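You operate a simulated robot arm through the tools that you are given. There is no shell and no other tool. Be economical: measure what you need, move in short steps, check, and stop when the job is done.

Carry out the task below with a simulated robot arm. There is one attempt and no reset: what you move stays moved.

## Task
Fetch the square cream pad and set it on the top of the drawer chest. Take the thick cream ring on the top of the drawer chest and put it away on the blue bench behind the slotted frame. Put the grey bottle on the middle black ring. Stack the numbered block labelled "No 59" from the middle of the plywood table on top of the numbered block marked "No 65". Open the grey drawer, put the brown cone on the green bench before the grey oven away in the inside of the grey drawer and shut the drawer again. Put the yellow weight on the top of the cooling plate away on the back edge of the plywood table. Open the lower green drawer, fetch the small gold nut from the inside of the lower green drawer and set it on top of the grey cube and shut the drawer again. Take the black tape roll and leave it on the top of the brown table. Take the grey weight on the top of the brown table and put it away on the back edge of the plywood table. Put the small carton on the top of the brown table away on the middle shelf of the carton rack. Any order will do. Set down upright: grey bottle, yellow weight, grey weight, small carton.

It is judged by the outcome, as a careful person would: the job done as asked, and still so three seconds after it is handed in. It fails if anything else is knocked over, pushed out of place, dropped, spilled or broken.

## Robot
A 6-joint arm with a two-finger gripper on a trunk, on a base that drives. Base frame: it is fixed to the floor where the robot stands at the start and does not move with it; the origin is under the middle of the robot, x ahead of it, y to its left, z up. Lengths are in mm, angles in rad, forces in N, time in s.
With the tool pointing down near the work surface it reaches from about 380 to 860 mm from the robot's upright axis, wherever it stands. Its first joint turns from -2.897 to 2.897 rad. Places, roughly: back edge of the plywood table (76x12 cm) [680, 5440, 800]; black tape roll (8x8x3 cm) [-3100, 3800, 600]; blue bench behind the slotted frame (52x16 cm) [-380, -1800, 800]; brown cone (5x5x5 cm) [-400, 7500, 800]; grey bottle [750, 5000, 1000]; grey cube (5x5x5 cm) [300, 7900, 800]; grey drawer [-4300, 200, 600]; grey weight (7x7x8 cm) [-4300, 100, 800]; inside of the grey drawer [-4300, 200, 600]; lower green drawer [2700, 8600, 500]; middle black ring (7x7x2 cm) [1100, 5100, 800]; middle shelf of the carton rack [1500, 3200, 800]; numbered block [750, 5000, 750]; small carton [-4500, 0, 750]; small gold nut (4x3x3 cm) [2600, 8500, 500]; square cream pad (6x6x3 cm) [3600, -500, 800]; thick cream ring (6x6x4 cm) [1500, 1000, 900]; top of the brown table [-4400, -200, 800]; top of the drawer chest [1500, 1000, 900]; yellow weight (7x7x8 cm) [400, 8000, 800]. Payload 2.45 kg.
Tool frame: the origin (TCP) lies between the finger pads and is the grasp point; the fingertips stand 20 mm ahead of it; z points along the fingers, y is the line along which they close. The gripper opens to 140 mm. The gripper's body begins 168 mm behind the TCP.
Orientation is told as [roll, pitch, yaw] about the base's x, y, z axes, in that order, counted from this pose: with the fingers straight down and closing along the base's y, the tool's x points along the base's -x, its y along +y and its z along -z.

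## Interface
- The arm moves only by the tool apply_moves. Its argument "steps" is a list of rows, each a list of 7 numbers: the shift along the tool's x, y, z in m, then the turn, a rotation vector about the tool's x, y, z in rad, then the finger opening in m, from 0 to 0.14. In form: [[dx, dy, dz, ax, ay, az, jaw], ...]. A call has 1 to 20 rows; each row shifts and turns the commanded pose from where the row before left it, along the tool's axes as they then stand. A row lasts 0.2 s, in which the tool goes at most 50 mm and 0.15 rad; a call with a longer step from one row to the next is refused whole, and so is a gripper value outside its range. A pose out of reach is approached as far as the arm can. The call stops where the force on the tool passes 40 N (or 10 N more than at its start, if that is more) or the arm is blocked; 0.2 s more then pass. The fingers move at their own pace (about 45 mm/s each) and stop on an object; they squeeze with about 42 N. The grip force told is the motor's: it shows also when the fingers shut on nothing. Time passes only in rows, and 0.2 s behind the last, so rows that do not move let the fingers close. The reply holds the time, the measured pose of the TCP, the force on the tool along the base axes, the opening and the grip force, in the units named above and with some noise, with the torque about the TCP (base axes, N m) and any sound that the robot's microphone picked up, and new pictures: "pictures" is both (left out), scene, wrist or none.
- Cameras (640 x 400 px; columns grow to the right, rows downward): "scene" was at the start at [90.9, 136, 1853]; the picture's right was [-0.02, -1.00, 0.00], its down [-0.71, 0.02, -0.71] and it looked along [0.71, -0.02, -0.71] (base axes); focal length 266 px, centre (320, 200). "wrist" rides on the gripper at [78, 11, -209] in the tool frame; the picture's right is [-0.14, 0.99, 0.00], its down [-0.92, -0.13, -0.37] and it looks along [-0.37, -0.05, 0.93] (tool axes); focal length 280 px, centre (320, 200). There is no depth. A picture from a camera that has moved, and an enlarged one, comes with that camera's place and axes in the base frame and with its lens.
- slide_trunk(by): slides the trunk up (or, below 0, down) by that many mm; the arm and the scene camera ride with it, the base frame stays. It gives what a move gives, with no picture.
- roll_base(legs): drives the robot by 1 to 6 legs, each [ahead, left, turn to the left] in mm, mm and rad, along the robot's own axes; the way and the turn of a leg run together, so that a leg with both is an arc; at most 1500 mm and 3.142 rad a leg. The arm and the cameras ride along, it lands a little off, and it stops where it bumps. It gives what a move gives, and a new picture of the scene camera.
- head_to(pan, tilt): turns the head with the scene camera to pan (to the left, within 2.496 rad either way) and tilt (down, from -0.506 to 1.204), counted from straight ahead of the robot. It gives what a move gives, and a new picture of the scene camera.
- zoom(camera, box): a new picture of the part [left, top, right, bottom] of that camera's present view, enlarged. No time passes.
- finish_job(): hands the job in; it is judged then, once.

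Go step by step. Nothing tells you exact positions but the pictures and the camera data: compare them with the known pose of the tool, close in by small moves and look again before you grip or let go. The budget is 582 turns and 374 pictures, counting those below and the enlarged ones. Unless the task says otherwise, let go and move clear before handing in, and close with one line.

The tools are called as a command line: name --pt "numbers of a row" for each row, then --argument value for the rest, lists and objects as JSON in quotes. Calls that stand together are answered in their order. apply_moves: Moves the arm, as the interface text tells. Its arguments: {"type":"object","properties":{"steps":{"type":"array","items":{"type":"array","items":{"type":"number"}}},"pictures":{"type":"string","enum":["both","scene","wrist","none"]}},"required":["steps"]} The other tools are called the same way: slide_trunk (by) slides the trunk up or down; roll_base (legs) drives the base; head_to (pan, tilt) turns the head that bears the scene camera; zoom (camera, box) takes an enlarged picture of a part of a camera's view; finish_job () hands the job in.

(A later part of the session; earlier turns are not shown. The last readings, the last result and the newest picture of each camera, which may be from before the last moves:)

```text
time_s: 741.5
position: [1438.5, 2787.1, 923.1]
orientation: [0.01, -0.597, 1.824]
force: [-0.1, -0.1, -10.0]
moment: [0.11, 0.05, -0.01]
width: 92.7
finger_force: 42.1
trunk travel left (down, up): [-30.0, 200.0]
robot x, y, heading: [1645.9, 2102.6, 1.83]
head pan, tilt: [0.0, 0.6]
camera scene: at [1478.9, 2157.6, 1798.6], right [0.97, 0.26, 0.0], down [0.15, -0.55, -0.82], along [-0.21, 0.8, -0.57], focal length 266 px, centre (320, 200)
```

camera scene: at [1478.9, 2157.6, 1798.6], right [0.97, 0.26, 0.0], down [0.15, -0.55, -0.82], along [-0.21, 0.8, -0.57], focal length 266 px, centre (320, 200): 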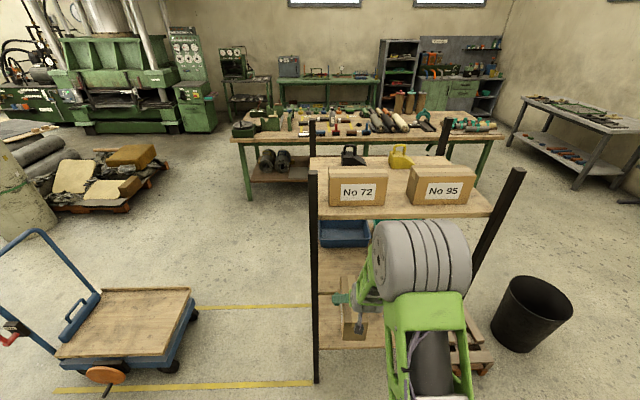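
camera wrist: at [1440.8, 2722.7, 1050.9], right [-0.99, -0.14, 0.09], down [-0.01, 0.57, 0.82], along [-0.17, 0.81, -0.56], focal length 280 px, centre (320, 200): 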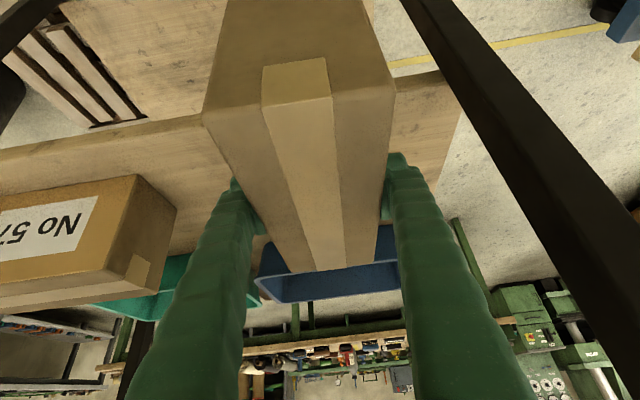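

roll_base --legs '[[120, 0, 0]]'

roll_base --legs '[[95, 0, 0]]'

apply_moves --pt "0 0 0 0 0 0 0.07" --pictures "wrist"

```text
time_s: 742.8
position: [1410.2, 2904.1, 921.5]
orientation: [0.013, -0.598, 1.82]
force: [-0.2, 0.7, -11.0]
moment: [0.11, 0.04, 0.01]
width: 92.4
finger_force: 42.1
trunk travel left (down, up): [-30.0, 200.0]
robot x, y, heading: [1610.7, 2216.2, 1.83]
head pan, tilt: [0.0, 0.6]
camera scene: at [1447.7, 2275.5, 1798.5], right [0.97, 0.26, 0.0], down [0.15, -0.55, -0.82], along [-0.21, 0.8, -0.57], focal length 266 px, centre (320, 200)
```

scene: 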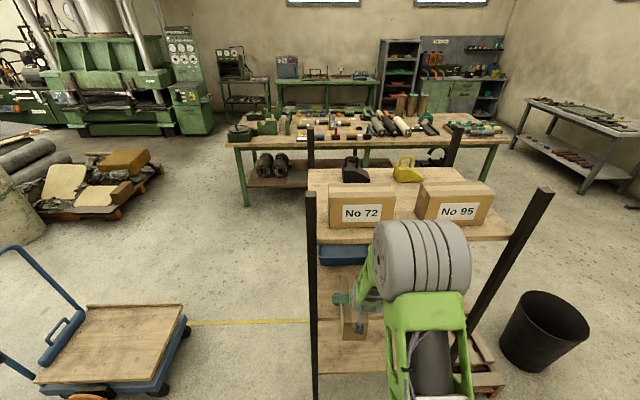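

```text
time_s: 743.9
position: [1385.2, 2997.0, 922.3]
orientation: [0.013, -0.596, 1.82]
force: [0.3, 1.5, -11.7]
moment: [0.09, 0.06, -0.02]
width: 92.7
finger_force: 42.0
trunk travel left (down, up): [-30.0, 200.0]
robot x, y, heading: [1583.4, 2309.3, 1.829]
head pan, tilt: [0.0, 0.6]
camera scene: at [1423.2, 2367.8, 1798.4], right [0.97, 0.26, 0.0], down [0.15, -0.55, -0.82], along [-0.21, 0.8, -0.57], focal length 266 px, centre (320, 200)
```

scene: 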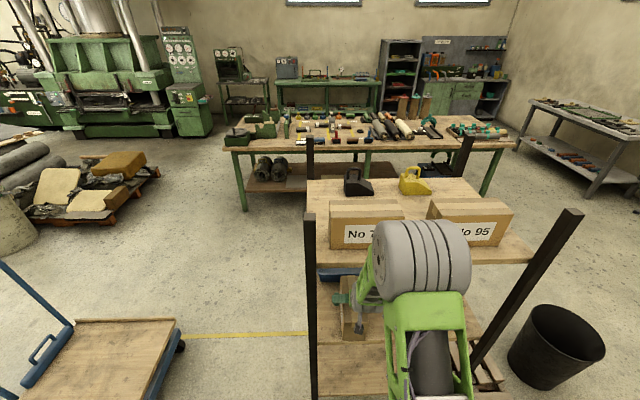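

```text
time_s: 744.3
position: [1384.8, 2995.5, 921.7]
orientation: [0.009, -0.595, 1.82]
force: [0.2, -0.7, -10.8]
moment: [0.15, 0.04, -0.01]
width: 92.5
finger_force: 42.2
trunk travel left (down, up): [-30.0, 200.0]
robot x, y, heading: [1583.3, 2307.4, 1.832]
head pan, tilt: [0.0, 0.6]
camera wrist: at [1421.0, 2817.3, 1051.0], right [-0.99, -0.14, 0.09], down [-0.01, 0.57, 0.82], along [-0.16, 0.81, -0.57], focal length 280 px, centre (320, 200)
```

wrist: 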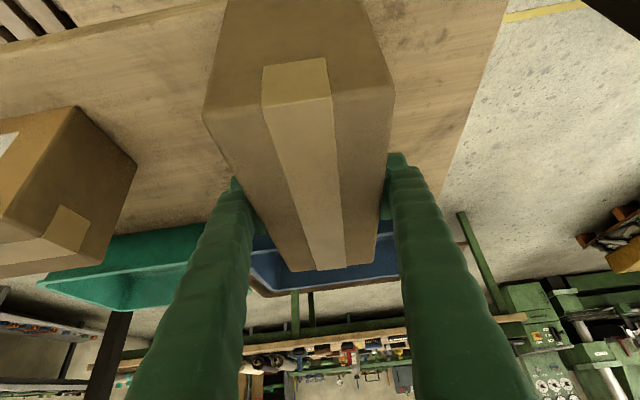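

roll_base --legs '[[18, 0, 0]]'

apply_moves --pt "0.0028 0 0.0041 0 0 0 0.07" --pt "0.0028 0 0.0041 0 0 0 0.07" --pt "0.0028 0 0.0041 0 0 0 0.07" --pt "0.0028 0 0.0041 0 0 0 0.07" --pt "0.0028 0 0.0041 0 0 0 0.07" --pt "0.0028 0 0.0041 0 0 0 0.07" --pt "0.0028 0 0.0041 0 0 0 0.07" --pictures "wrist"

```text
time_s: 745.1
position: [1380.8, 3014.0, 922.3]
orientation: [0.01, -0.595, 1.821]
force: [0.1, 1.1, -11.1]
moment: [0.11, 0.01, -0.01]
width: 92.6
finger_force: 42.5
trunk travel left (down, up): [-30.0, 200.0]
robot x, y, heading: [1578.0, 2328.0, 1.834]
head pan, tilt: [0.0, 0.6]
camera scene: at [1418.7, 2384.8, 1798.5], right [0.97, 0.26, 0.0], down [0.15, -0.55, -0.82], along [-0.21, 0.8, -0.57], focal length 266 px, centre (320, 200)
```

scene: 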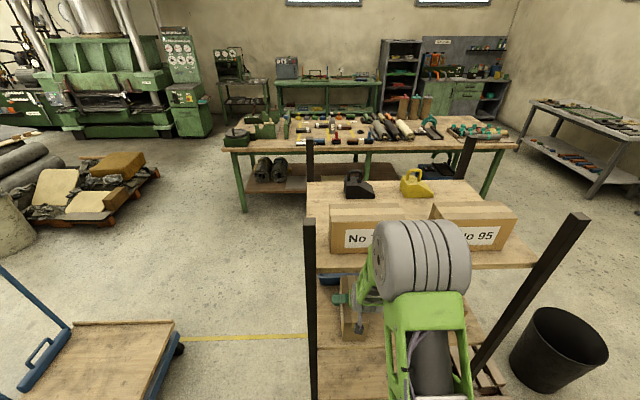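

```text
time_s: 746.1
position: [1378.6, 3016.8, 910.1]
orientation: [0.011, -0.613, 1.822]
force: [0.5, -3.8, 20.6]
moment: [-1.62, -0.49, 0.08]
width: 92.5
finger_force: 42.4
trunk travel left (down, up): [-30.0, 200.0]
robot x, y, heading: [1583.4, 2325.8, 1.827]
head pan, tilt: [0.0, 0.6]
stopped in row 5: the force on the tool passed its limit at 45 N (the readings are from after the stop); the commanded pose is now the measured one
camera wrist: at [1415.6, 2835.8, 1037.1], right [-0.99, -0.14, 0.09], down [-0.01, 0.56, 0.83], along [-0.17, 0.82, -0.55], focal length 280 px, centre (320, 200)
```

wrist: 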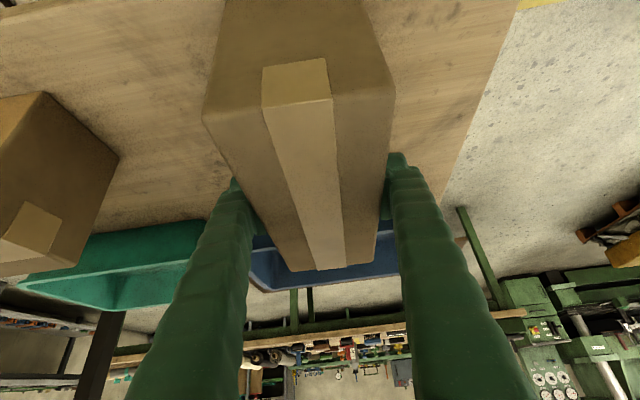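

apply_moves --pt "0 0 0 0 0 0 0.095" --pt "0 0 0 0 0 0 0.1" --pt "0 0 0 0 0 0 0.115" --pt "0 0 0 0 0 0 0.12" --pictures "wrist"

```text
time_s: 747.1
position: [1378.0, 3015.4, 907.3]
orientation: [0.01, -0.609, 1.823]
force: [0.2, -0.3, -0.2]
moment: [-0.01, 0.03, -0.01]
width: 120.2
finger_force: 0.1
trunk travel left (down, up): [-30.0, 200.0]
robot x, y, heading: [1580.9, 2324.9, 1.832]
head pan, tilt: [0.0, 0.6]
camera wrist: at [1415.5, 2836.0, 1035.1], right [-0.99, -0.14, 0.09], down [-0.01, 0.56, 0.83], along [-0.17, 0.82, -0.55], focal length 280 px, centre (320, 200)
```

wrist: 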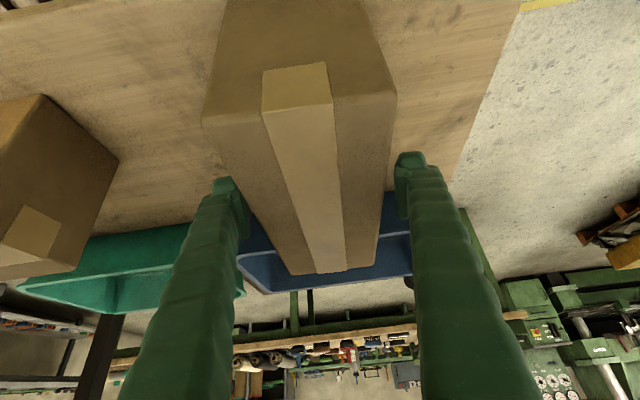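

apply_moves --pt "0 0 0 0 0 0 0.135" --pictures "none"

roll_base --legs '[[-250, 0, 0]]'

apply_moves --pt "0 0 0 0 0 0 0.1" --pictures "wrist"

```text
time_s: 747.5
position: [1378.9, 3015.7, 907.8]
orientation: [0.01, -0.609, 1.822]
force: [0.0, -0.2, 0.6]
moment: [0.01, 0.0, -0.01]
width: 135.2
finger_force: 0.2
trunk travel left (down, up): [-30.0, 200.0]
robot x, y, heading: [1581.4, 2326.4, 1.829]
head pan, tilt: [0.0, 0.6]
```

```text
time_s: 749.4
position: [1449.9, 2773.0, 907.1]
orientation: [0.012, -0.608, 1.814]
force: [0.2, -0.2, 0.3]
moment: [0.03, 0.01, -0.01]
width: 134.9
finger_force: 0.0
trunk travel left (down, up): [-30.0, 200.0]
robot x, y, heading: [1645.5, 2079.1, 1.827]
head pan, tilt: [0.0, 0.6]
camera scene: at [1483.8, 2138.7, 1798.8], right [0.97, 0.25, 0.0], down [0.14, -0.55, -0.83], along [-0.21, 0.8, -0.56], focal length 266 px, centre (320, 200)
```

scene: 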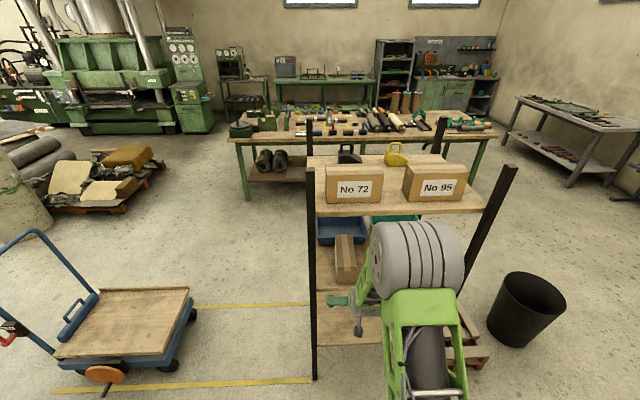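

```text
time_s: 749.8
position: [1449.8, 2773.2, 908.4]
orientation: [0.011, -0.611, 1.814]
force: [-0.2, 0.8, -0.4]
moment: [0.01, -0.02, 0.02]
width: 100.7
finger_force: 0.1
trunk travel left (down, up): [-30.0, 200.0]
robot x, y, heading: [1639.6, 2083.1, 1.821]
head pan, tilt: [0.0, 0.6]
camera wrist: at [1483.8, 2593.0, 1035.0], right [-0.99, -0.13, 0.09], down [0.0, 0.56, 0.83], along [-0.16, 0.82, -0.55], focal length 280 px, centre (320, 200)
```

wrist: 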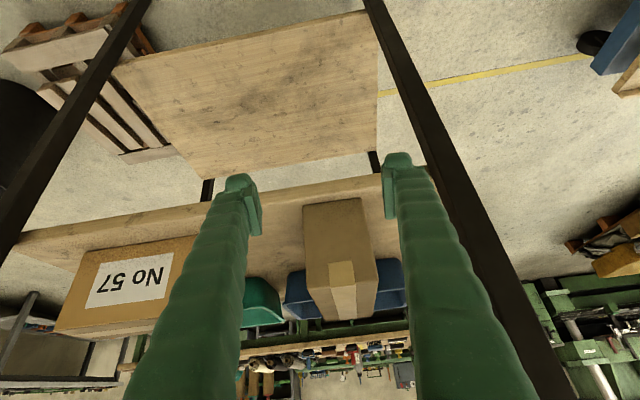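

The carton stands on the middle shelf. Next I pass between trolley and rack to the plywood table's south side.

roll_base --legs '[[-60, 0, 0], [0, 585, 0]]'

head_to --pan 0.0 --tilt 0.75

```text
time_s: 756.0
position: [903.4, 2575.3, 907.9]
orientation: [0.009, -0.609, 1.797]
force: [0.4, 0.5, -0.5]
moment: [0.02, 0.01, 0.01]
width: 100.0
finger_force: 0.0
trunk travel left (down, up): [-30.0, 200.0]
robot x, y, heading: [1089.5, 1884.2, 1.806]
head pan, tilt: [0.0, 0.6]
camera scene: at [927.2, 1941.2, 1798.7], right [0.97, 0.23, 0.0], down [0.13, -0.55, -0.83], along [-0.19, 0.8, -0.56], focal length 266 px, centre (320, 200)
```

scene: 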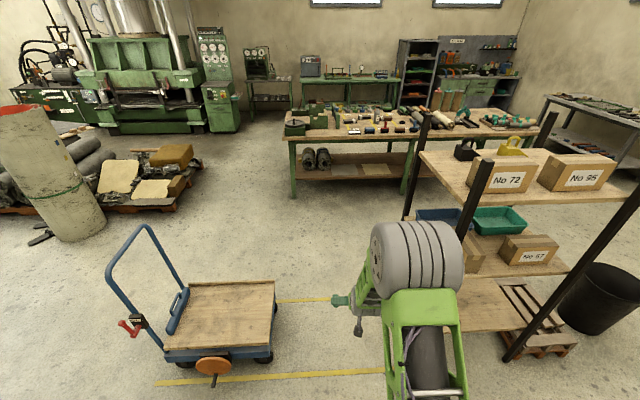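

```text
time_s: 756.7
position: [902.5, 2576.0, 906.7]
orientation: [0.011, -0.609, 1.798]
force: [0.3, 0.0, 0.7]
moment: [-0.01, 0.01, 0.0]
width: 99.9
finger_force: 0.0
trunk travel left (down, up): [-30.0, 200.0]
robot x, y, heading: [1086.9, 1882.7, 1.81]
head pan, tilt: [0.0, 0.75]
camera scene: at [928.5, 1935.9, 1785.8], right [0.97, 0.23, 0.0], down [0.16, -0.66, -0.73], along [-0.17, 0.71, -0.68], focal length 266 px, centre (320, 200)
```

scene: 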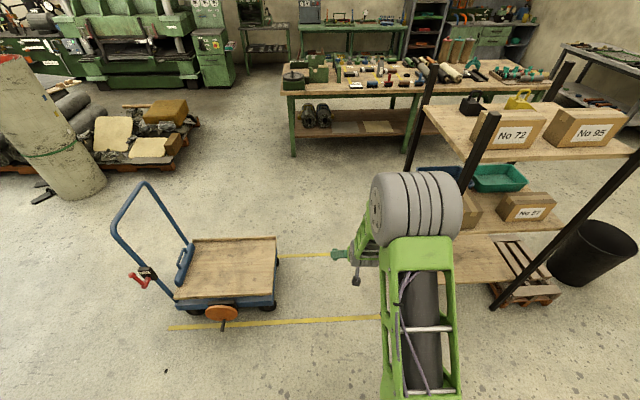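

roll_base --legs '[[0, 0, 0.022], [950, 0, 0], [900, 0, 0], [0, -420, 0]]'

slide_trunk --by 70

apply_moves --pt "0.04 0 -0.02 0 0 0 0.1" --pt "0.04 0 -0.02 0 0 0 0.1" --pt "0 0 0 0 0.14 0 0.1" --pt "0 0 0 0 0.14 0 0.1" --pt "0 0 0 0 0.14 0 0.1" --pt "0 0 0 0 0.14 0 0.1" --pt "0 0 0 0 0.05 0 0.1" --pictures "scene"

```text
time_s: 770.1
position: [812.4, 4449.2, 907.3]
orientation: [0.011, -0.61, 1.824]
force: [0.2, 0.6, 0.3]
moment: [0.04, -0.01, 0.04]
width: 100.1
finger_force: 0.0
trunk travel left (down, up): [-30.0, 200.0]
robot x, y, heading: [1016.7, 3758.7, 1.833]
head pan, tilt: [0.0, 0.75]
camera scene: at [854.8, 3810.3, 1785.8], right [0.97, 0.26, 0.0], down [0.18, -0.66, -0.73], along [-0.19, 0.71, -0.68], focal length 266 px, centre (320, 200)
```

scene: 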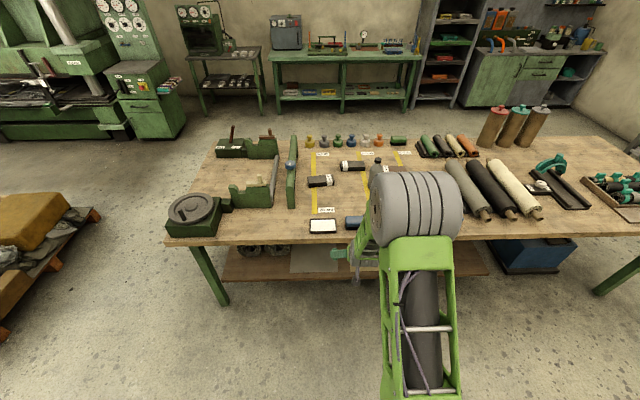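

```text
time_s: 771.2
position: [811.5, 4449.1, 976.7]
orientation: [0.011, -0.607, 1.822]
force: [-1.1, -0.8, -0.3]
moment: [0.02, 0.01, 0.03]
width: 100.0
finger_force: 0.0
trunk travel left (down, up): [-100.0, 130.0]
robot x, y, heading: [1016.4, 3759.2, 1.832]
head pan, tilt: [0.0, 0.75]
```

```text
time_s: 772.8
position: [834.2, 4363.1, 964.6]
orientation: [0.007, 0.001, 1.831]
force: [-0.2, -0.1, 0.1]
moment: [0.0, -0.01, -0.03]
width: 99.8
finger_force: 0.0
trunk travel left (down, up): [-100.0, 130.0]
robot x, y, heading: [1014.7, 3761.1, 1.831]
head pan, tilt: [0.0, 0.75]
camera scene: at [854.6, 3810.4, 1855.8], right [0.97, 0.26, 0.0], down [0.18, -0.66, -0.73], along [-0.19, 0.71, -0.68], focal length 266 px, centre (320, 200)
```

scene: 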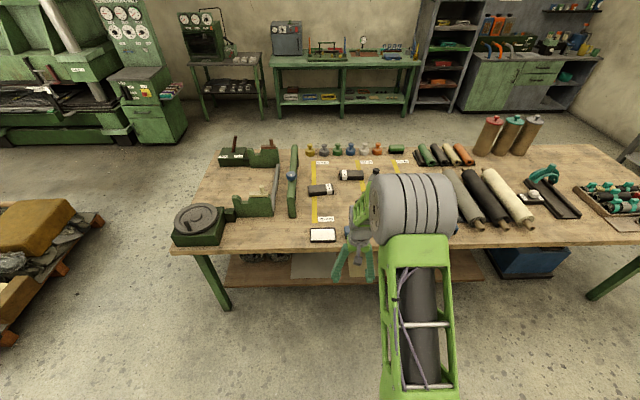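

slide_trunk --by 100

roll_base --legs '[[0, -320, 0.009], [300, 0, 0]]'

head_to --pan 0.25 --tilt 0.85

```text
time_s: 774.1
position: [835.3, 4363.6, 1064.9]
orientation: [0.009, 0.003, 1.828]
force: [0.7, -0.5, 0.0]
moment: [-0.01, 0.02, 0.03]
width: 100.1
finger_force: 0.1
trunk travel left (down, up): [-200.0, 30.0]
robot x, y, heading: [1015.3, 3762.4, 1.838]
head pan, tilt: [0.0, 0.75]
```

```text
time_s: 779.2
position: [1069.1, 4740.0, 1064.7]
orientation: [0.009, 0.003, 1.838]
force: [-1.4, 0.6, 0.6]
moment: [-0.07, -0.03, 0.02]
width: 100.0
finger_force: 0.1
trunk travel left (down, up): [-200.0, 30.0]
robot x, y, heading: [1255.2, 4134.7, 1.842]
head pan, tilt: [0.0, 0.75]
camera scene: at [1093.4, 4187.6, 1955.7], right [0.96, 0.27, 0.0], down [0.18, -0.66, -0.73], along [-0.2, 0.7, -0.68], focal length 266 px, centre (320, 200)
```

scene: 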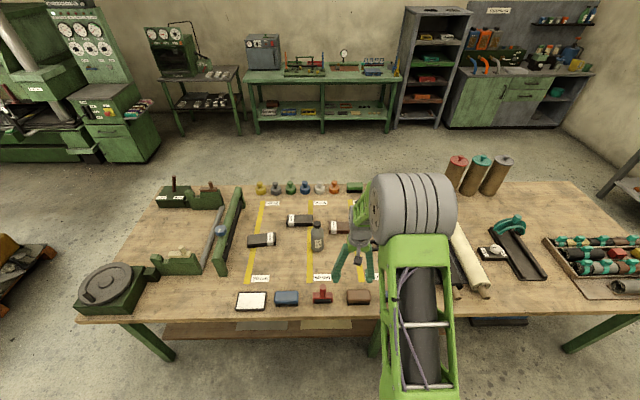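

```text
time_s: 780.0
position: [1068.1, 4738.2, 1064.6]
orientation: [0.007, 0.002, 1.836]
force: [1.3, 1.6, 0.0]
moment: [-0.06, 0.0, -0.02]
width: 99.9
finger_force: 0.1
trunk travel left (down, up): [-200.0, 30.0]
robot x, y, heading: [1251.8, 4137.3, 1.844]
head pan, tilt: [0.25, 0.85]
camera scene: at [1077.1, 4174.4, 1947.8], right [0.87, 0.5, 0.0], down [0.37, -0.65, -0.66], along [-0.33, 0.57, -0.75], focal length 266 px, centre (320, 200)
```

scene: 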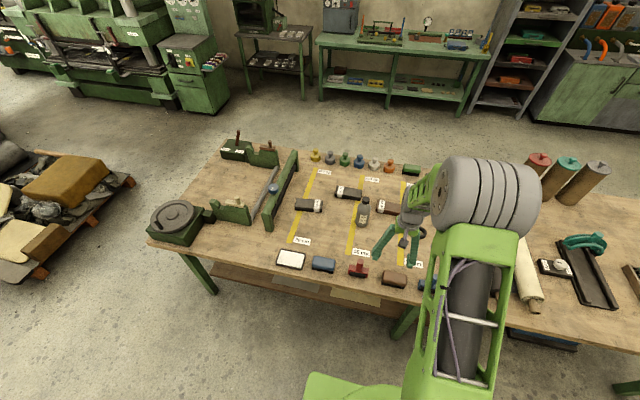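

zoom --camera "scene" --box '[280, 165, 440, 265]'

```text
4.00 times, centred on (360, 215) of scene
camera zoom: at [1077.1, 4174.4, 1947.8], right [0.87, 0.5, 0.0], down [0.37, -0.65, -0.66], along [-0.33, 0.57, -0.75], focal length 1065 px, centre (160, 140)
```

zoom: 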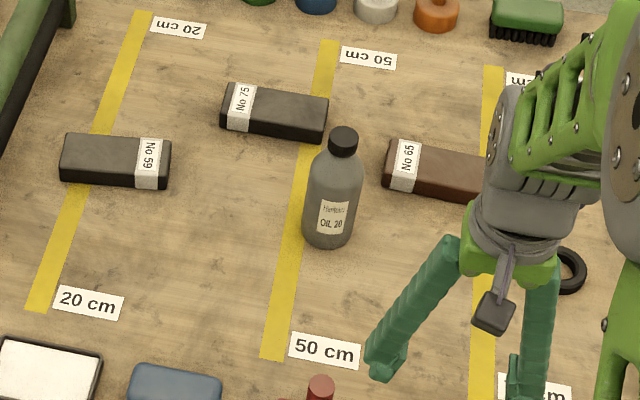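

roll_base --legs '[[255, 0, 0]]'

apply_moves --pt "-0.02 0.045 0 0 0 0 0.12" --pt "-0.02 0.045 0 0 0 0 0.12" --pt "-0.02 0.04 0 0 0 0 0.13" --pictures "wrist"

```text
time_s: 781.8
position: [1000.3, 4983.5, 1064.6]
orientation: [0.009, 0.002, 1.838]
force: [0.0, 0.6, -0.9]
moment: [-0.06, 0.0, 0.01]
width: 99.9
finger_force: 0.1
trunk travel left (down, up): [-200.0, 30.0]
robot x, y, heading: [1187.6, 4384.2, 1.844]
head pan, tilt: [0.25, 0.85]
camera scene: at [1008.7, 4419.5, 1947.7], right [0.87, 0.5, 0.0], down [0.37, -0.65, -0.66], along [-0.33, 0.57, -0.75], focal length 266 px, centre (320, 200)
```

scene: 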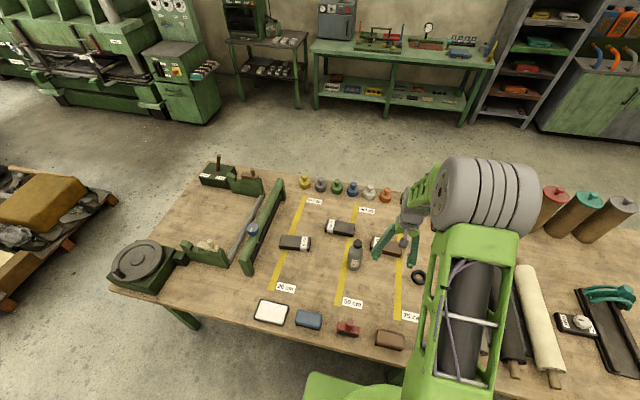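

```text
time_s: 782.6
position: [856.5, 5007.0, 1066.1]
orientation: [0.008, 0.002, 1.839]
force: [-0.9, -0.6, 0.2]
moment: [-0.01, -0.02, 0.0]
width: 130.0
finger_force: 0.0
trunk travel left (down, up): [-200.0, 30.0]
robot x, y, heading: [1185.5, 4383.4, 1.847]
head pan, tilt: [0.25, 0.85]
camera wrist: at [867.8, 4928.3, 1275.5], right [-0.99, -0.13, 0.01], down [-0.12, 0.92, 0.37], along [-0.05, 0.36, -0.93], focal length 280 px, centre (320, 200)
```

wrist: 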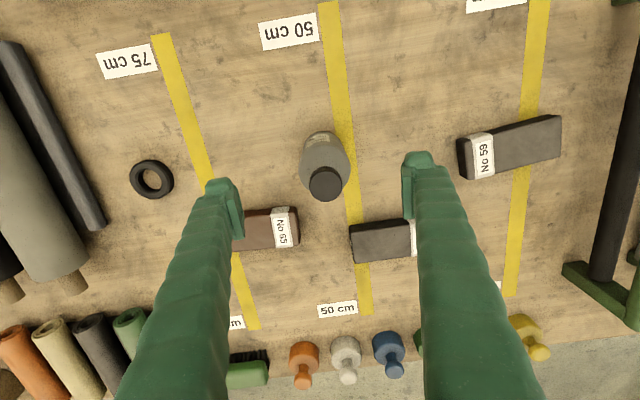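

apply_moves --pt "-0.004 0.004 0.04 0 0 0 0.13" --pt "0 0 0.045 0 0 0 0.13" --pt "0 0 0.045 0 0 0 0.13" --pictures "wrist"

```text
time_s: 783.4
position: [854.1, 5009.0, 934.9]
orientation: [0.01, 0.002, 1.839]
force: [-0.5, -0.1, -0.2]
moment: [-0.01, -0.02, -0.03]
width: 130.3
finger_force: 0.0
trunk travel left (down, up): [-200.0, 30.0]
robot x, y, heading: [1185.4, 4380.6, 1.842]
head pan, tilt: [0.25, 0.85]
camera wrist: at [865.7, 4932.4, 1144.5], right [-0.99, -0.13, 0.01], down [-0.12, 0.92, 0.37], along [-0.05, 0.36, -0.93], focal length 280 px, centre (320, 200)
```

wrist: 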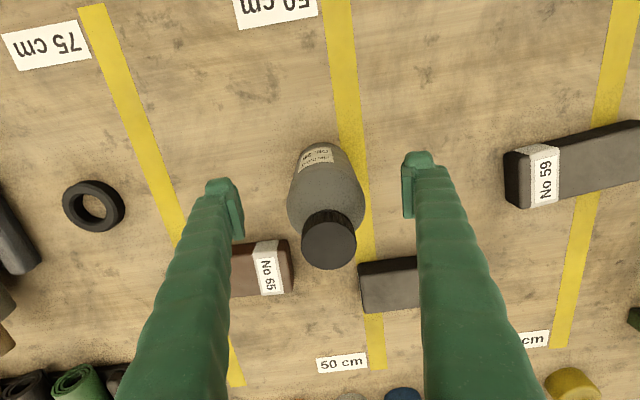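

apply_moves --pt "0 0.003 0.035 0 0 0 0.13" --pt "0 0 0.03 0 0 0 0.12" --pt "0 0 0 0 0 0 0.09" --pt "0 0 0 0 0 0 0.06" --pt "0 0 0 0 0 0 0.05" --pt "0 0 0 0 0 0 0.05" --pictures "none"

apply_moves --pt "0 0 -0.015 0 0 0 0.05" --pt "0 0 -0.03 0 0 0 0.05" --pt "0 0 -0.03 0 0 0 0.05" --pictures "wrist"

```text
time_s: 784.8
position: [849.9, 5008.6, 870.0]
orientation: [0.009, 0.0, 1.839]
force: [0.3, 0.6, 0.0]
moment: [0.02, 0.01, -0.03]
width: 72.0
finger_force: 29.4
trunk travel left (down, up): [-200.0, 30.0]
robot x, y, heading: [1184.6, 4381.8, 1.844]
head pan, tilt: [0.25, 0.85]
```

```text
time_s: 785.6
position: [850.6, 5006.2, 946.5]
orientation: [0.008, 0.003, 1.84]
force: [1.4, -0.7, -6.1]
moment: [-0.03, 0.02, 0.0]
width: 72.0
finger_force: 41.6
trunk travel left (down, up): [-200.0, 30.0]
robot x, y, heading: [1187.9, 4380.2, 1.838]
head pan, tilt: [0.25, 0.85]
camera wrist: at [860.6, 4929.6, 1155.8], right [-0.99, -0.13, 0.01], down [-0.12, 0.92, 0.36], along [-0.05, 0.36, -0.93], focal length 280 px, centre (320, 200)
```

wrist: 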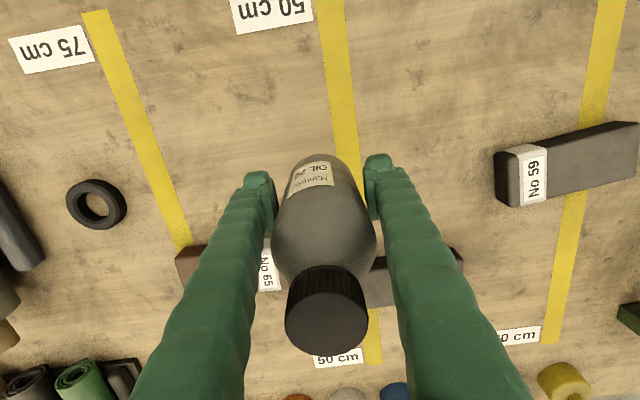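

apply_moves --pt "-0.003 -0.042 0 0 0 0 0.05" --pt "-0.003 -0.042 0 0 0 0 0.05" --pt "-0.003 -0.042 0 0 0 0 0.05" --pt "-0.003 -0.042 0 0 0 0 0.05" --pt "-0.003 -0.042 0 0 0 0 0.05" --pt "-0.003 -0.042 0 0 0 0 0.05" --pictures "both"

zoom --camera "scene" --box '[360, 190, 488, 270]'

```text
time_s: 787.0
position: [1089.7, 5092.8, 943.2]
orientation: [0.008, 0.002, 1.839]
force: [0.9, -0.6, -4.7]
moment: [-0.07, -0.01, -0.04]
width: 71.5
finger_force: 41.9
trunk travel left (down, up): [-200.0, 30.0]
robot x, y, heading: [1188.2, 4380.6, 1.846]
head pan, tilt: [0.25, 0.85]
camera scene: at [1010.4, 4419.1, 1947.9], right [0.87, 0.5, 0.0], down [0.37, -0.65, -0.66], along [-0.33, 0.57, -0.75], focal length 266 px, centre (320, 200)
camera wrist: at [1101.2, 5015.0, 1153.4], right [-0.99, -0.13, 0.01], down [-0.12, 0.92, 0.37], along [-0.06, 0.36, -0.93], focal length 280 px, centre (320, 200)
```

scene: 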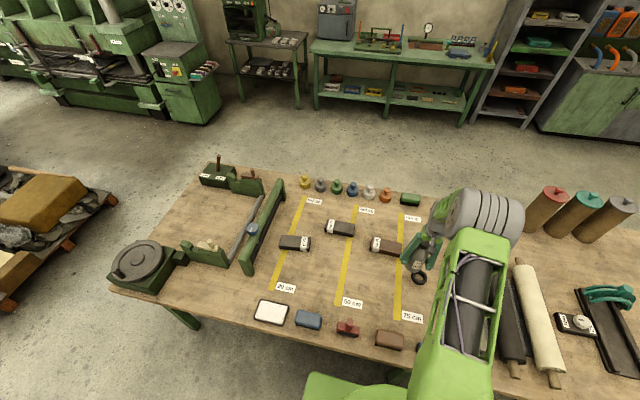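
wrist: 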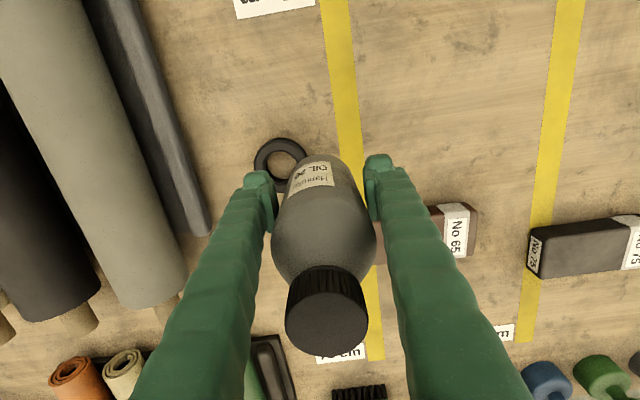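

```text
5.00 times, centred on (424, 230) of scene
camera zoom: at [1010.4, 4419.1, 1947.9], right [0.87, 0.5, 0.0], down [0.37, -0.65, -0.66], along [-0.33, 0.57, -0.75], focal length 1332 px, centre (-200, 50)
```

zoom: 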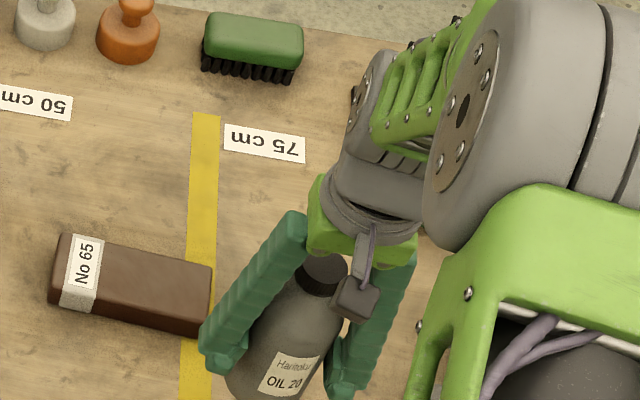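

apply_moves --pt "0.001 -0.0426 0 0 0 0 0.05" --pt "0 0 0.02 0 0 0 0.05" --pictures "both"

zoom --camera "scene" --box '[370, 220, 498, 300]'

```text
time_s: 787.6
position: [1129.3, 5102.6, 923.0]
orientation: [0.007, 0.002, 1.839]
force: [-0.4, 0.3, -5.0]
moment: [-0.08, -0.09, -0.03]
width: 72.1
finger_force: 41.5
trunk travel left (down, up): [-200.0, 30.0]
robot x, y, heading: [1187.2, 4381.8, 1.843]
head pan, tilt: [0.25, 0.85]
camera scene: at [1007.8, 4419.0, 1947.6], right [0.87, 0.5, 0.0], down [0.38, -0.65, -0.66], along [-0.33, 0.57, -0.75], focal length 266 px, centre (320, 200)
camera wrist: at [1139.5, 5025.8, 1133.0], right [-0.99, -0.13, 0.01], down [-0.12, 0.92, 0.37], along [-0.05, 0.36, -0.93], focal length 280 px, centre (320, 200)
```

scene: 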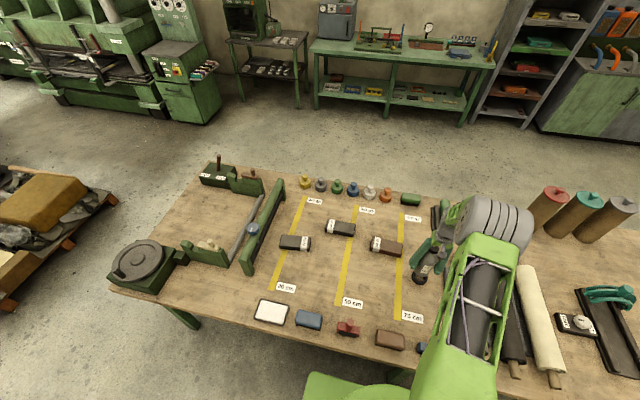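
wrist: 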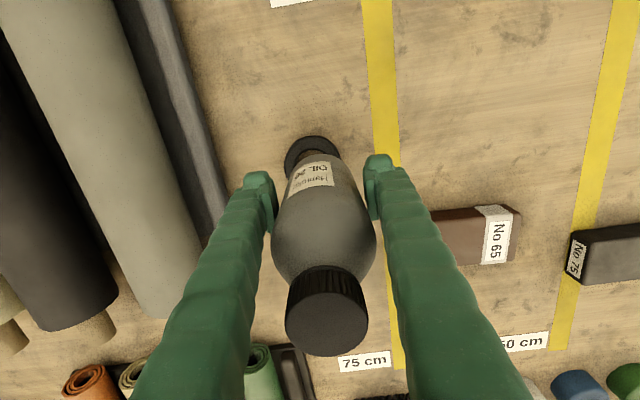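

```text
5.00 times, centred on (434, 260) of scene
camera zoom: at [1007.8, 4419.0, 1947.6], right [0.87, 0.5, 0.0], down [0.38, -0.65, -0.66], along [-0.33, 0.57, -0.75], focal length 1332 px, centre (-250, -100)
```

zoom: 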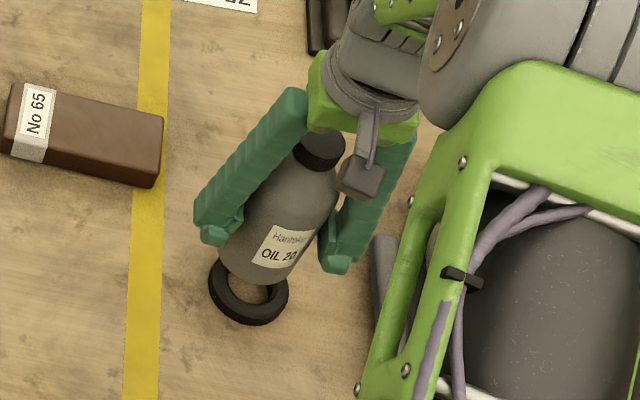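

apply_moves --pt "0.003 -0.008 0 0 0 0 0.05" --pt "0 0 0.015 0 0 0 0.05" --pictures "wrist"

zoom --camera "scene" --box '[370, 220, 498, 300]'

```text
time_s: 788.2
position: [1138.7, 5102.0, 907.8]
orientation: [0.008, 0.001, 1.839]
force: [0.3, 0.1, -5.5]
moment: [-0.09, 0.02, 0.01]
width: 71.7
finger_force: 42.4
trunk travel left (down, up): [-200.0, 30.0]
robot x, y, heading: [1189.4, 4381.4, 1.845]
head pan, tilt: [0.25, 0.85]
camera wrist: at [1149.3, 5024.7, 1117.4], right [-0.99, -0.13, 0.01], down [-0.12, 0.92, 0.37], along [-0.05, 0.36, -0.93], focal length 280 px, centre (320, 200)
```

wrist: 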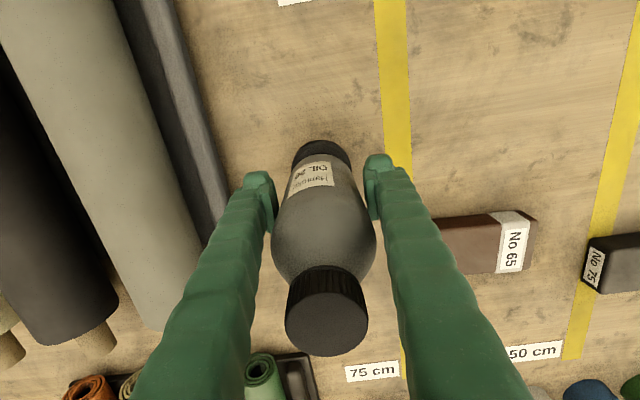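

```text
5.00 times, centred on (434, 260) of scene
camera zoom: at [1009.0, 4419.2, 1947.7], right [0.87, 0.5, 0.0], down [0.37, -0.65, -0.66], along [-0.33, 0.57, -0.75], focal length 1332 px, centre (-250, -100)
```

zoom: 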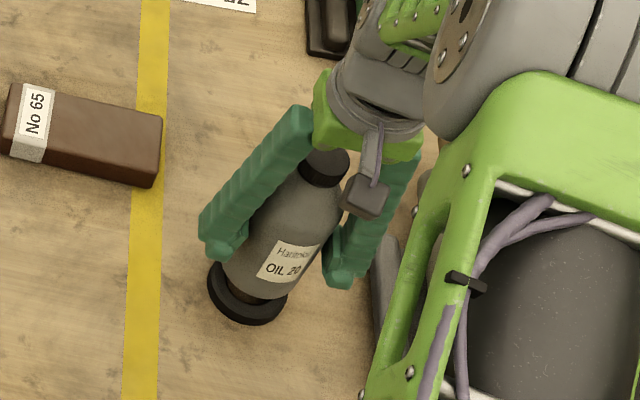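

zoom --camera "wrist" --box '[256, 120, 384, 200]'

```text
5.00 times, centred on (320, 160) of wrist
camera zoom: at [1149.3, 5024.7, 1117.4], right [-0.99, -0.13, 0.01], down [-0.12, 0.92, 0.37], along [-0.05, 0.36, -0.93], focal length 1402 px, centre (320, 400)
```

zoom: 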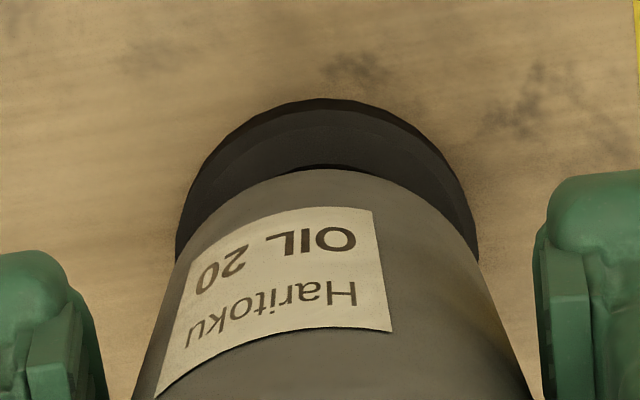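

apply_moves --pt "0 0 0.008 0 0 0 0.05" --pt "0 0 0.004 0 0 0 0.05" --pt "0 0 0.004 0 0 0 0.05" --pt "0 0 0.004 0 0 0 0.05" --pt "0 0 0.004 0 0 0 0.05" --pictures "none"

zoom --camera "wrist" --box '[256, 120, 384, 200]'

zoom --camera "scene" --box '[370, 220, 498, 300]'

```text
time_s: 789.4
position: [1138.0, 5101.4, 888.7]
orientation: [0.007, -0.004, 1.839]
force: [1.3, -6.3, 30.0]
moment: [-0.42, 0.0, 0.05]
width: 71.7
finger_force: 42.3
trunk travel left (down, up): [-200.0, 30.0]
robot x, y, heading: [1185.5, 4381.8, 1.846]
head pan, tilt: [0.25, 0.85]
```

```text
5.00 times, centred on (320, 160) of wrist
camera zoom: at [1149.5, 5023.5, 1097.3], right [-0.99, -0.13, 0.01], down [-0.12, 0.92, 0.37], along [-0.06, 0.37, -0.93], focal length 1402 px, centre (320, 400)
```

zoom: 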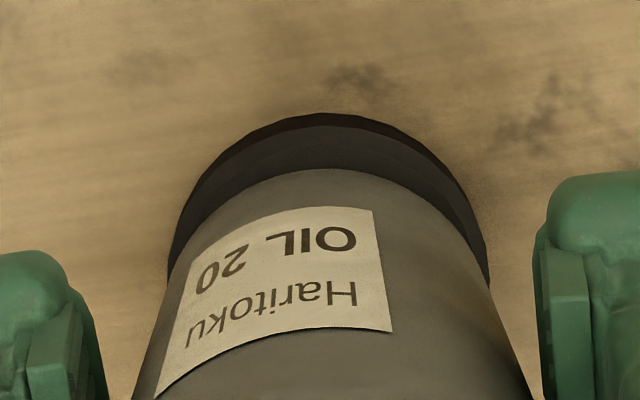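

```text
5.00 times, centred on (434, 260) of scene
camera zoom: at [1009.5, 4414.4, 1948.3], right [0.87, 0.5, 0.0], down [0.37, -0.65, -0.66], along [-0.33, 0.57, -0.75], focal length 1332 px, centre (-250, -100)
```

zoom: 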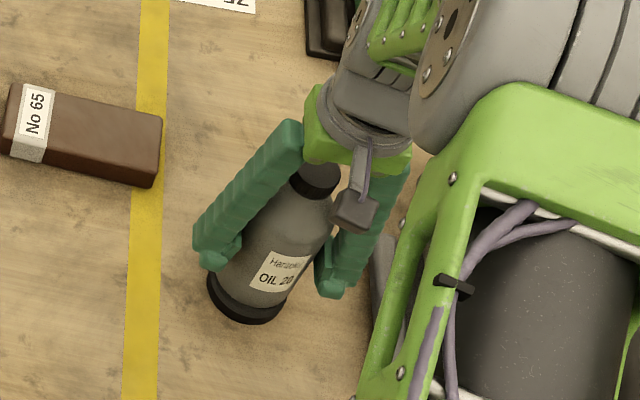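

apply_moves --pt "0 0 -0.001 0 0 0 0.075" --pt "0 0 0 0 0 0 0.085" --pt "0 0 0 0 0 0 0.1" --pt "0 0 0 0 0 0 0.11" --pictures "wrist"

```text
time_s: 790.4
position: [1137.7, 5100.9, 884.4]
orientation: [0.009, 0.002, 1.84]
force: [0.2, 0.0, -0.4]
moment: [-0.03, 0.0, 0.0]
width: 109.8
finger_force: 0.1
trunk travel left (down, up): [-200.0, 30.0]
robot x, y, heading: [1188.3, 4378.3, 1.844]
head pan, tilt: [0.25, 0.85]
camera wrist: at [1148.8, 5024.2, 1094.4], right [-0.99, -0.13, 0.01], down [-0.12, 0.92, 0.37], along [-0.05, 0.36, -0.93], focal length 280 px, centre (320, 200)
```

wrist: 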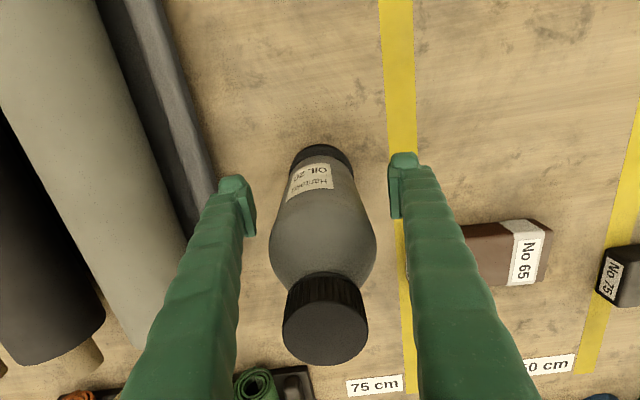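

Bottle stands on the ring. I lift straight up clear of it.

apply_moves --pt "0 0 -0.045 0 0 0 0.12" --pt "0 0 -0.045 0 0 0 0.12" --pt "0 0 -0.045 0 0 0 0.12" --pt "0 0 -0.045 0 0 0 0.12" --pictures "wrist"

zoom --camera "scene" --box '[260, 190, 452, 310]'

```text
time_s: 791.4
position: [1139.2, 5100.7, 1066.8]
orientation: [0.009, 0.003, 1.839]
force: [0.2, -0.7, -0.1]
moment: [0.08, 0.01, -0.01]
width: 119.9
finger_force: 0.1
trunk travel left (down, up): [-200.0, 30.0]
robot x, y, heading: [1189.3, 4381.5, 1.843]
head pan, tilt: [0.25, 0.85]
camera wrist: at [1150.4, 5023.4, 1276.2], right [-0.99, -0.13, 0.01], down [-0.12, 0.92, 0.37], along [-0.05, 0.36, -0.93], focal length 280 px, centre (320, 200)
```

wrist: 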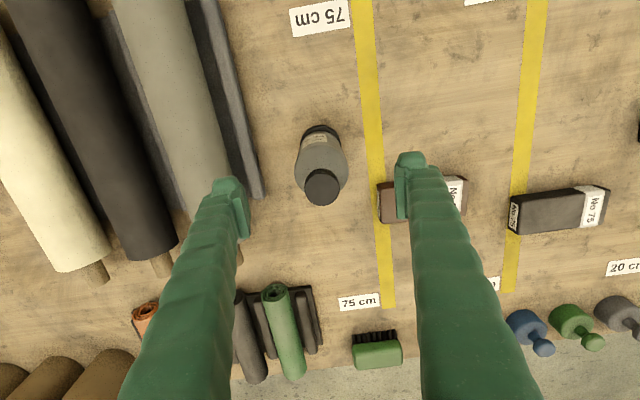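

```text
3.33 times, centred on (356, 250) of scene
camera zoom: at [1009.2, 4417.0, 1947.9], right [0.87, 0.5, 0.0], down [0.37, -0.65, -0.66], along [-0.33, 0.57, -0.75], focal length 888 px, centre (200, 33)
```

zoom: 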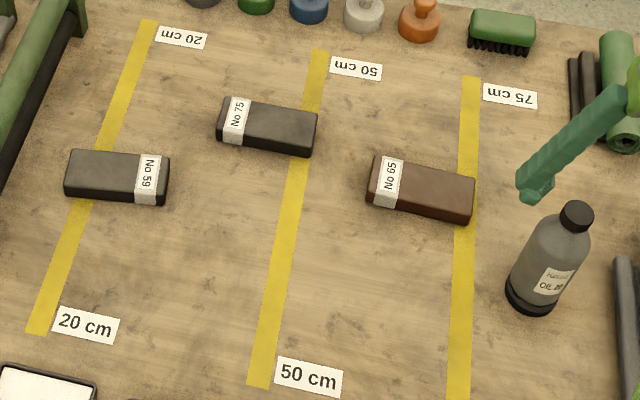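

Bottle is upright on the ring. Now block No 59: I shift left and turn the gripper to close across the block's width.

roll_base --legs '[[0, 350, 0]]'

apply_moves --pt "0.04 0 0 0 0 0.14 0.12" --pt "0.03 0 0 0 0 0.14 0.12" --pt "0 0 0 0 0 0.14 0.12" --pt "0 0 0 0 0 0.14 0.12" --pt "0 0 0 0 0 0.14 0.12" --pt "0 0 0 0 0 0.14 0.12" --pt "0 0 0 0 0 0.14 0.12" --pt "0 0 0 0 0 0.14 0.12" --pt "0 0 0 0 0 0.14 0.12" --pt "0 0 0 0 0 0.112 0.12" --pictures "wrist"

```text
time_s: 795.1
position: [801.9, 5006.5, 1065.1]
orientation: [0.007, 0.001, 1.835]
force: [-0.5, -0.2, -0.1]
moment: [-0.01, -0.03, -0.02]
width: 120.0
finger_force: 0.0
trunk travel left (down, up): [-200.0, 30.0]
robot x, y, heading: [839.7, 4286.6, 1.84]
head pan, tilt: [0.25, 0.85]
camera scene: at [667.2, 4324.4, 1947.8], right [0.87, 0.49, 0.0], down [0.37, -0.65, -0.66], along [-0.33, 0.57, -0.75], focal length 266 px, centre (320, 200)
```

scene: 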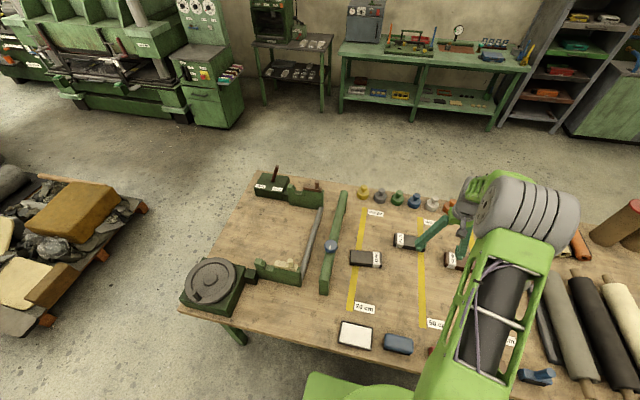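

```text
time_s: 797.3
position: [813.8, 4939.6, 1065.4]
orientation: [0.0, 0.009, 0.46]
force: [-0.6, 0.3, 0.2]
moment: [0.01, -0.01, -0.03]
width: 120.1
finger_force: 0.1
trunk travel left (down, up): [-200.0, 30.0]
robot x, y, heading: [843.7, 4289.0, 1.842]
head pan, tilt: [0.25, 0.85]
camera wrist: at [740.6, 4915.0, 1275.8], right [-0.32, 0.95, 0.0], down [0.88, 0.3, 0.36], along [0.34, 0.11, -0.93], focal length 280 px, centre (320, 200)
```

wrist: 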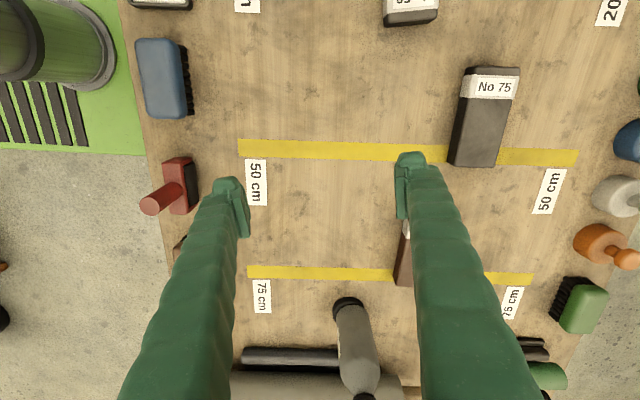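

apply_moves --pt "0.0374 0.0232 0 0 0 0 0.11" --pt "0.0374 0.0232 0 0 0 0 0.11" --pt "0.0374 0.0232 0 0 0 0 0.11" --pt "0.0374 0.0232 0 0 0 0 0.11" --pt "0.0374 0.0232 0 0 0 0 0.11" --pt "0.0374 0.0232 0 0 0 0 0.11" --pt "0 0 0.045 0 0 0 0.11" --pt "0 0 0.045 0 0 0 0.11" --pictures "wrist"

```text
time_s: 799.1
position: [549.5, 4963.4, 976.3]
orientation: [-0.001, 0.008, 0.462]
force: [-0.2, 0.7, 0.0]
moment: [-0.01, -0.01, 0.02]
width: 109.9
finger_force: 0.1
trunk travel left (down, up): [-200.0, 30.0]
robot x, y, heading: [843.2, 4284.2, 1.839]
head pan, tilt: [0.25, 0.85]
camera wrist: at [475.7, 4939.0, 1186.5], right [-0.32, 0.95, 0.0], down [0.88, 0.3, 0.36], along [0.34, 0.11, -0.93], focal length 280 px, centre (320, 200)
```

wrist: 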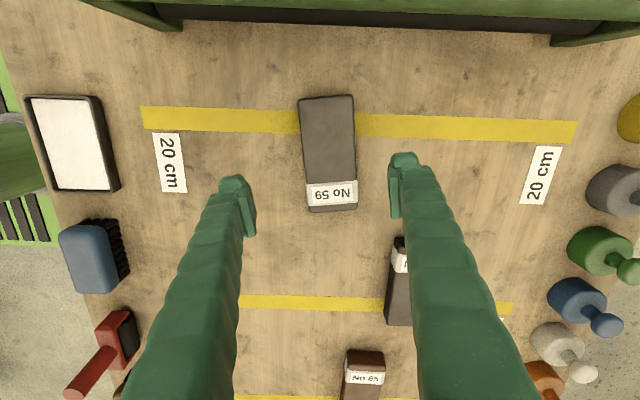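

apply_moves --pt "0.007 0.0097 0 0 0 0.08 0.11" --pt "0 0 0.045 0 0 0 0.11" --pt "0 0 0.045 0 0 0 0.11" --pictures "wrist"

```text
time_s: 799.9
position: [540.7, 4970.2, 885.9]
orientation: [-0.001, 0.01, 0.383]
force: [-0.2, 0.6, -1.1]
moment: [-0.01, -0.01, 0.01]
width: 109.8
finger_force: 0.1
trunk travel left (down, up): [-200.0, 30.0]
robot x, y, heading: [845.9, 4288.1, 1.843]
head pan, tilt: [0.25, 0.85]
camera wrist: at [464.7, 4951.9, 1096.5], right [-0.24, 0.97, 0.0], down [0.9, 0.23, 0.36], along [0.35, 0.09, -0.93], focal length 280 px, centre (320, 200)
```

wrist: 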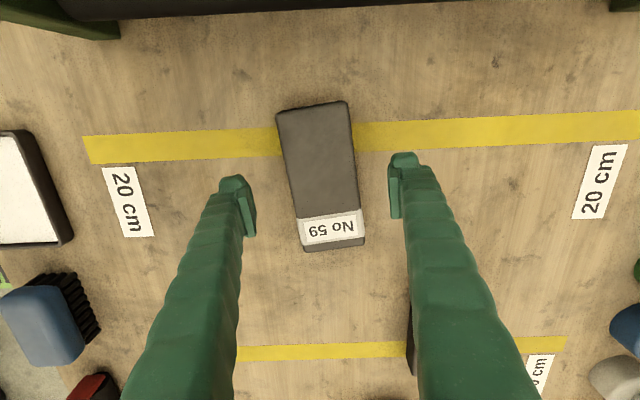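

apply_moves --pt "0 0 0.04 0 0 0 0.11" --pt "0 0 0.015 0 0 0 0.11" --pt "0 0 0.005 0 0 0 0.11" --pt "0 0 0 0 0 0 0.08" --pt "0 0 0 0 0 0 0.05" --pt "0 0 0 0 0 0 0.045" --pt "0 0 0 0 0 0 0.045" --pictures "none"

apply_moves --pt "0 0 -0.02 0 0 0 0.045" --pt "0 0 -0.045 0 0 0 0.045" --pt "0 0 -0.045 0 0 0 0.045" --pt "0 0 -0.03 0 0 0 0.045" --pictures "wrist"

```text
time_s: 801.5
position: [540.2, 4969.1, 827.2]
orientation: [-0.001, 0.01, 0.381]
force: [-0.7, -0.1, 1.0]
moment: [0.08, 0.0, 0.09]
width: 68.1
finger_force: 33.3
trunk travel left (down, up): [-200.0, 30.0]
robot x, y, heading: [844.4, 4282.3, 1.839]
head pan, tilt: [0.25, 0.85]
```

```text
time_s: 802.5
position: [540.1, 4967.8, 966.6]
orientation: [0.0, 0.009, 0.382]
force: [0.5, -1.5, -4.2]
moment: [0.03, 0.05, -0.01]
width: 67.4
finger_force: 41.7
trunk travel left (down, up): [-200.0, 30.0]
robot x, y, heading: [843.9, 4284.1, 1.842]
head pan, tilt: [0.25, 0.85]
camera wrist: at [463.5, 4949.7, 1176.6], right [-0.24, 0.97, 0.0], down [0.9, 0.23, 0.36], along [0.35, 0.08, -0.93], focal length 280 px, centre (320, 200)
```

wrist: 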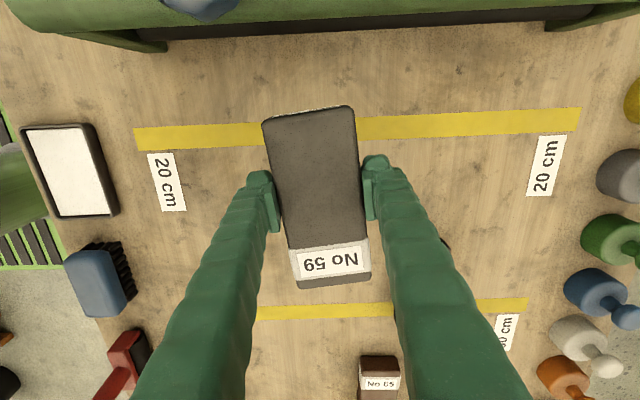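

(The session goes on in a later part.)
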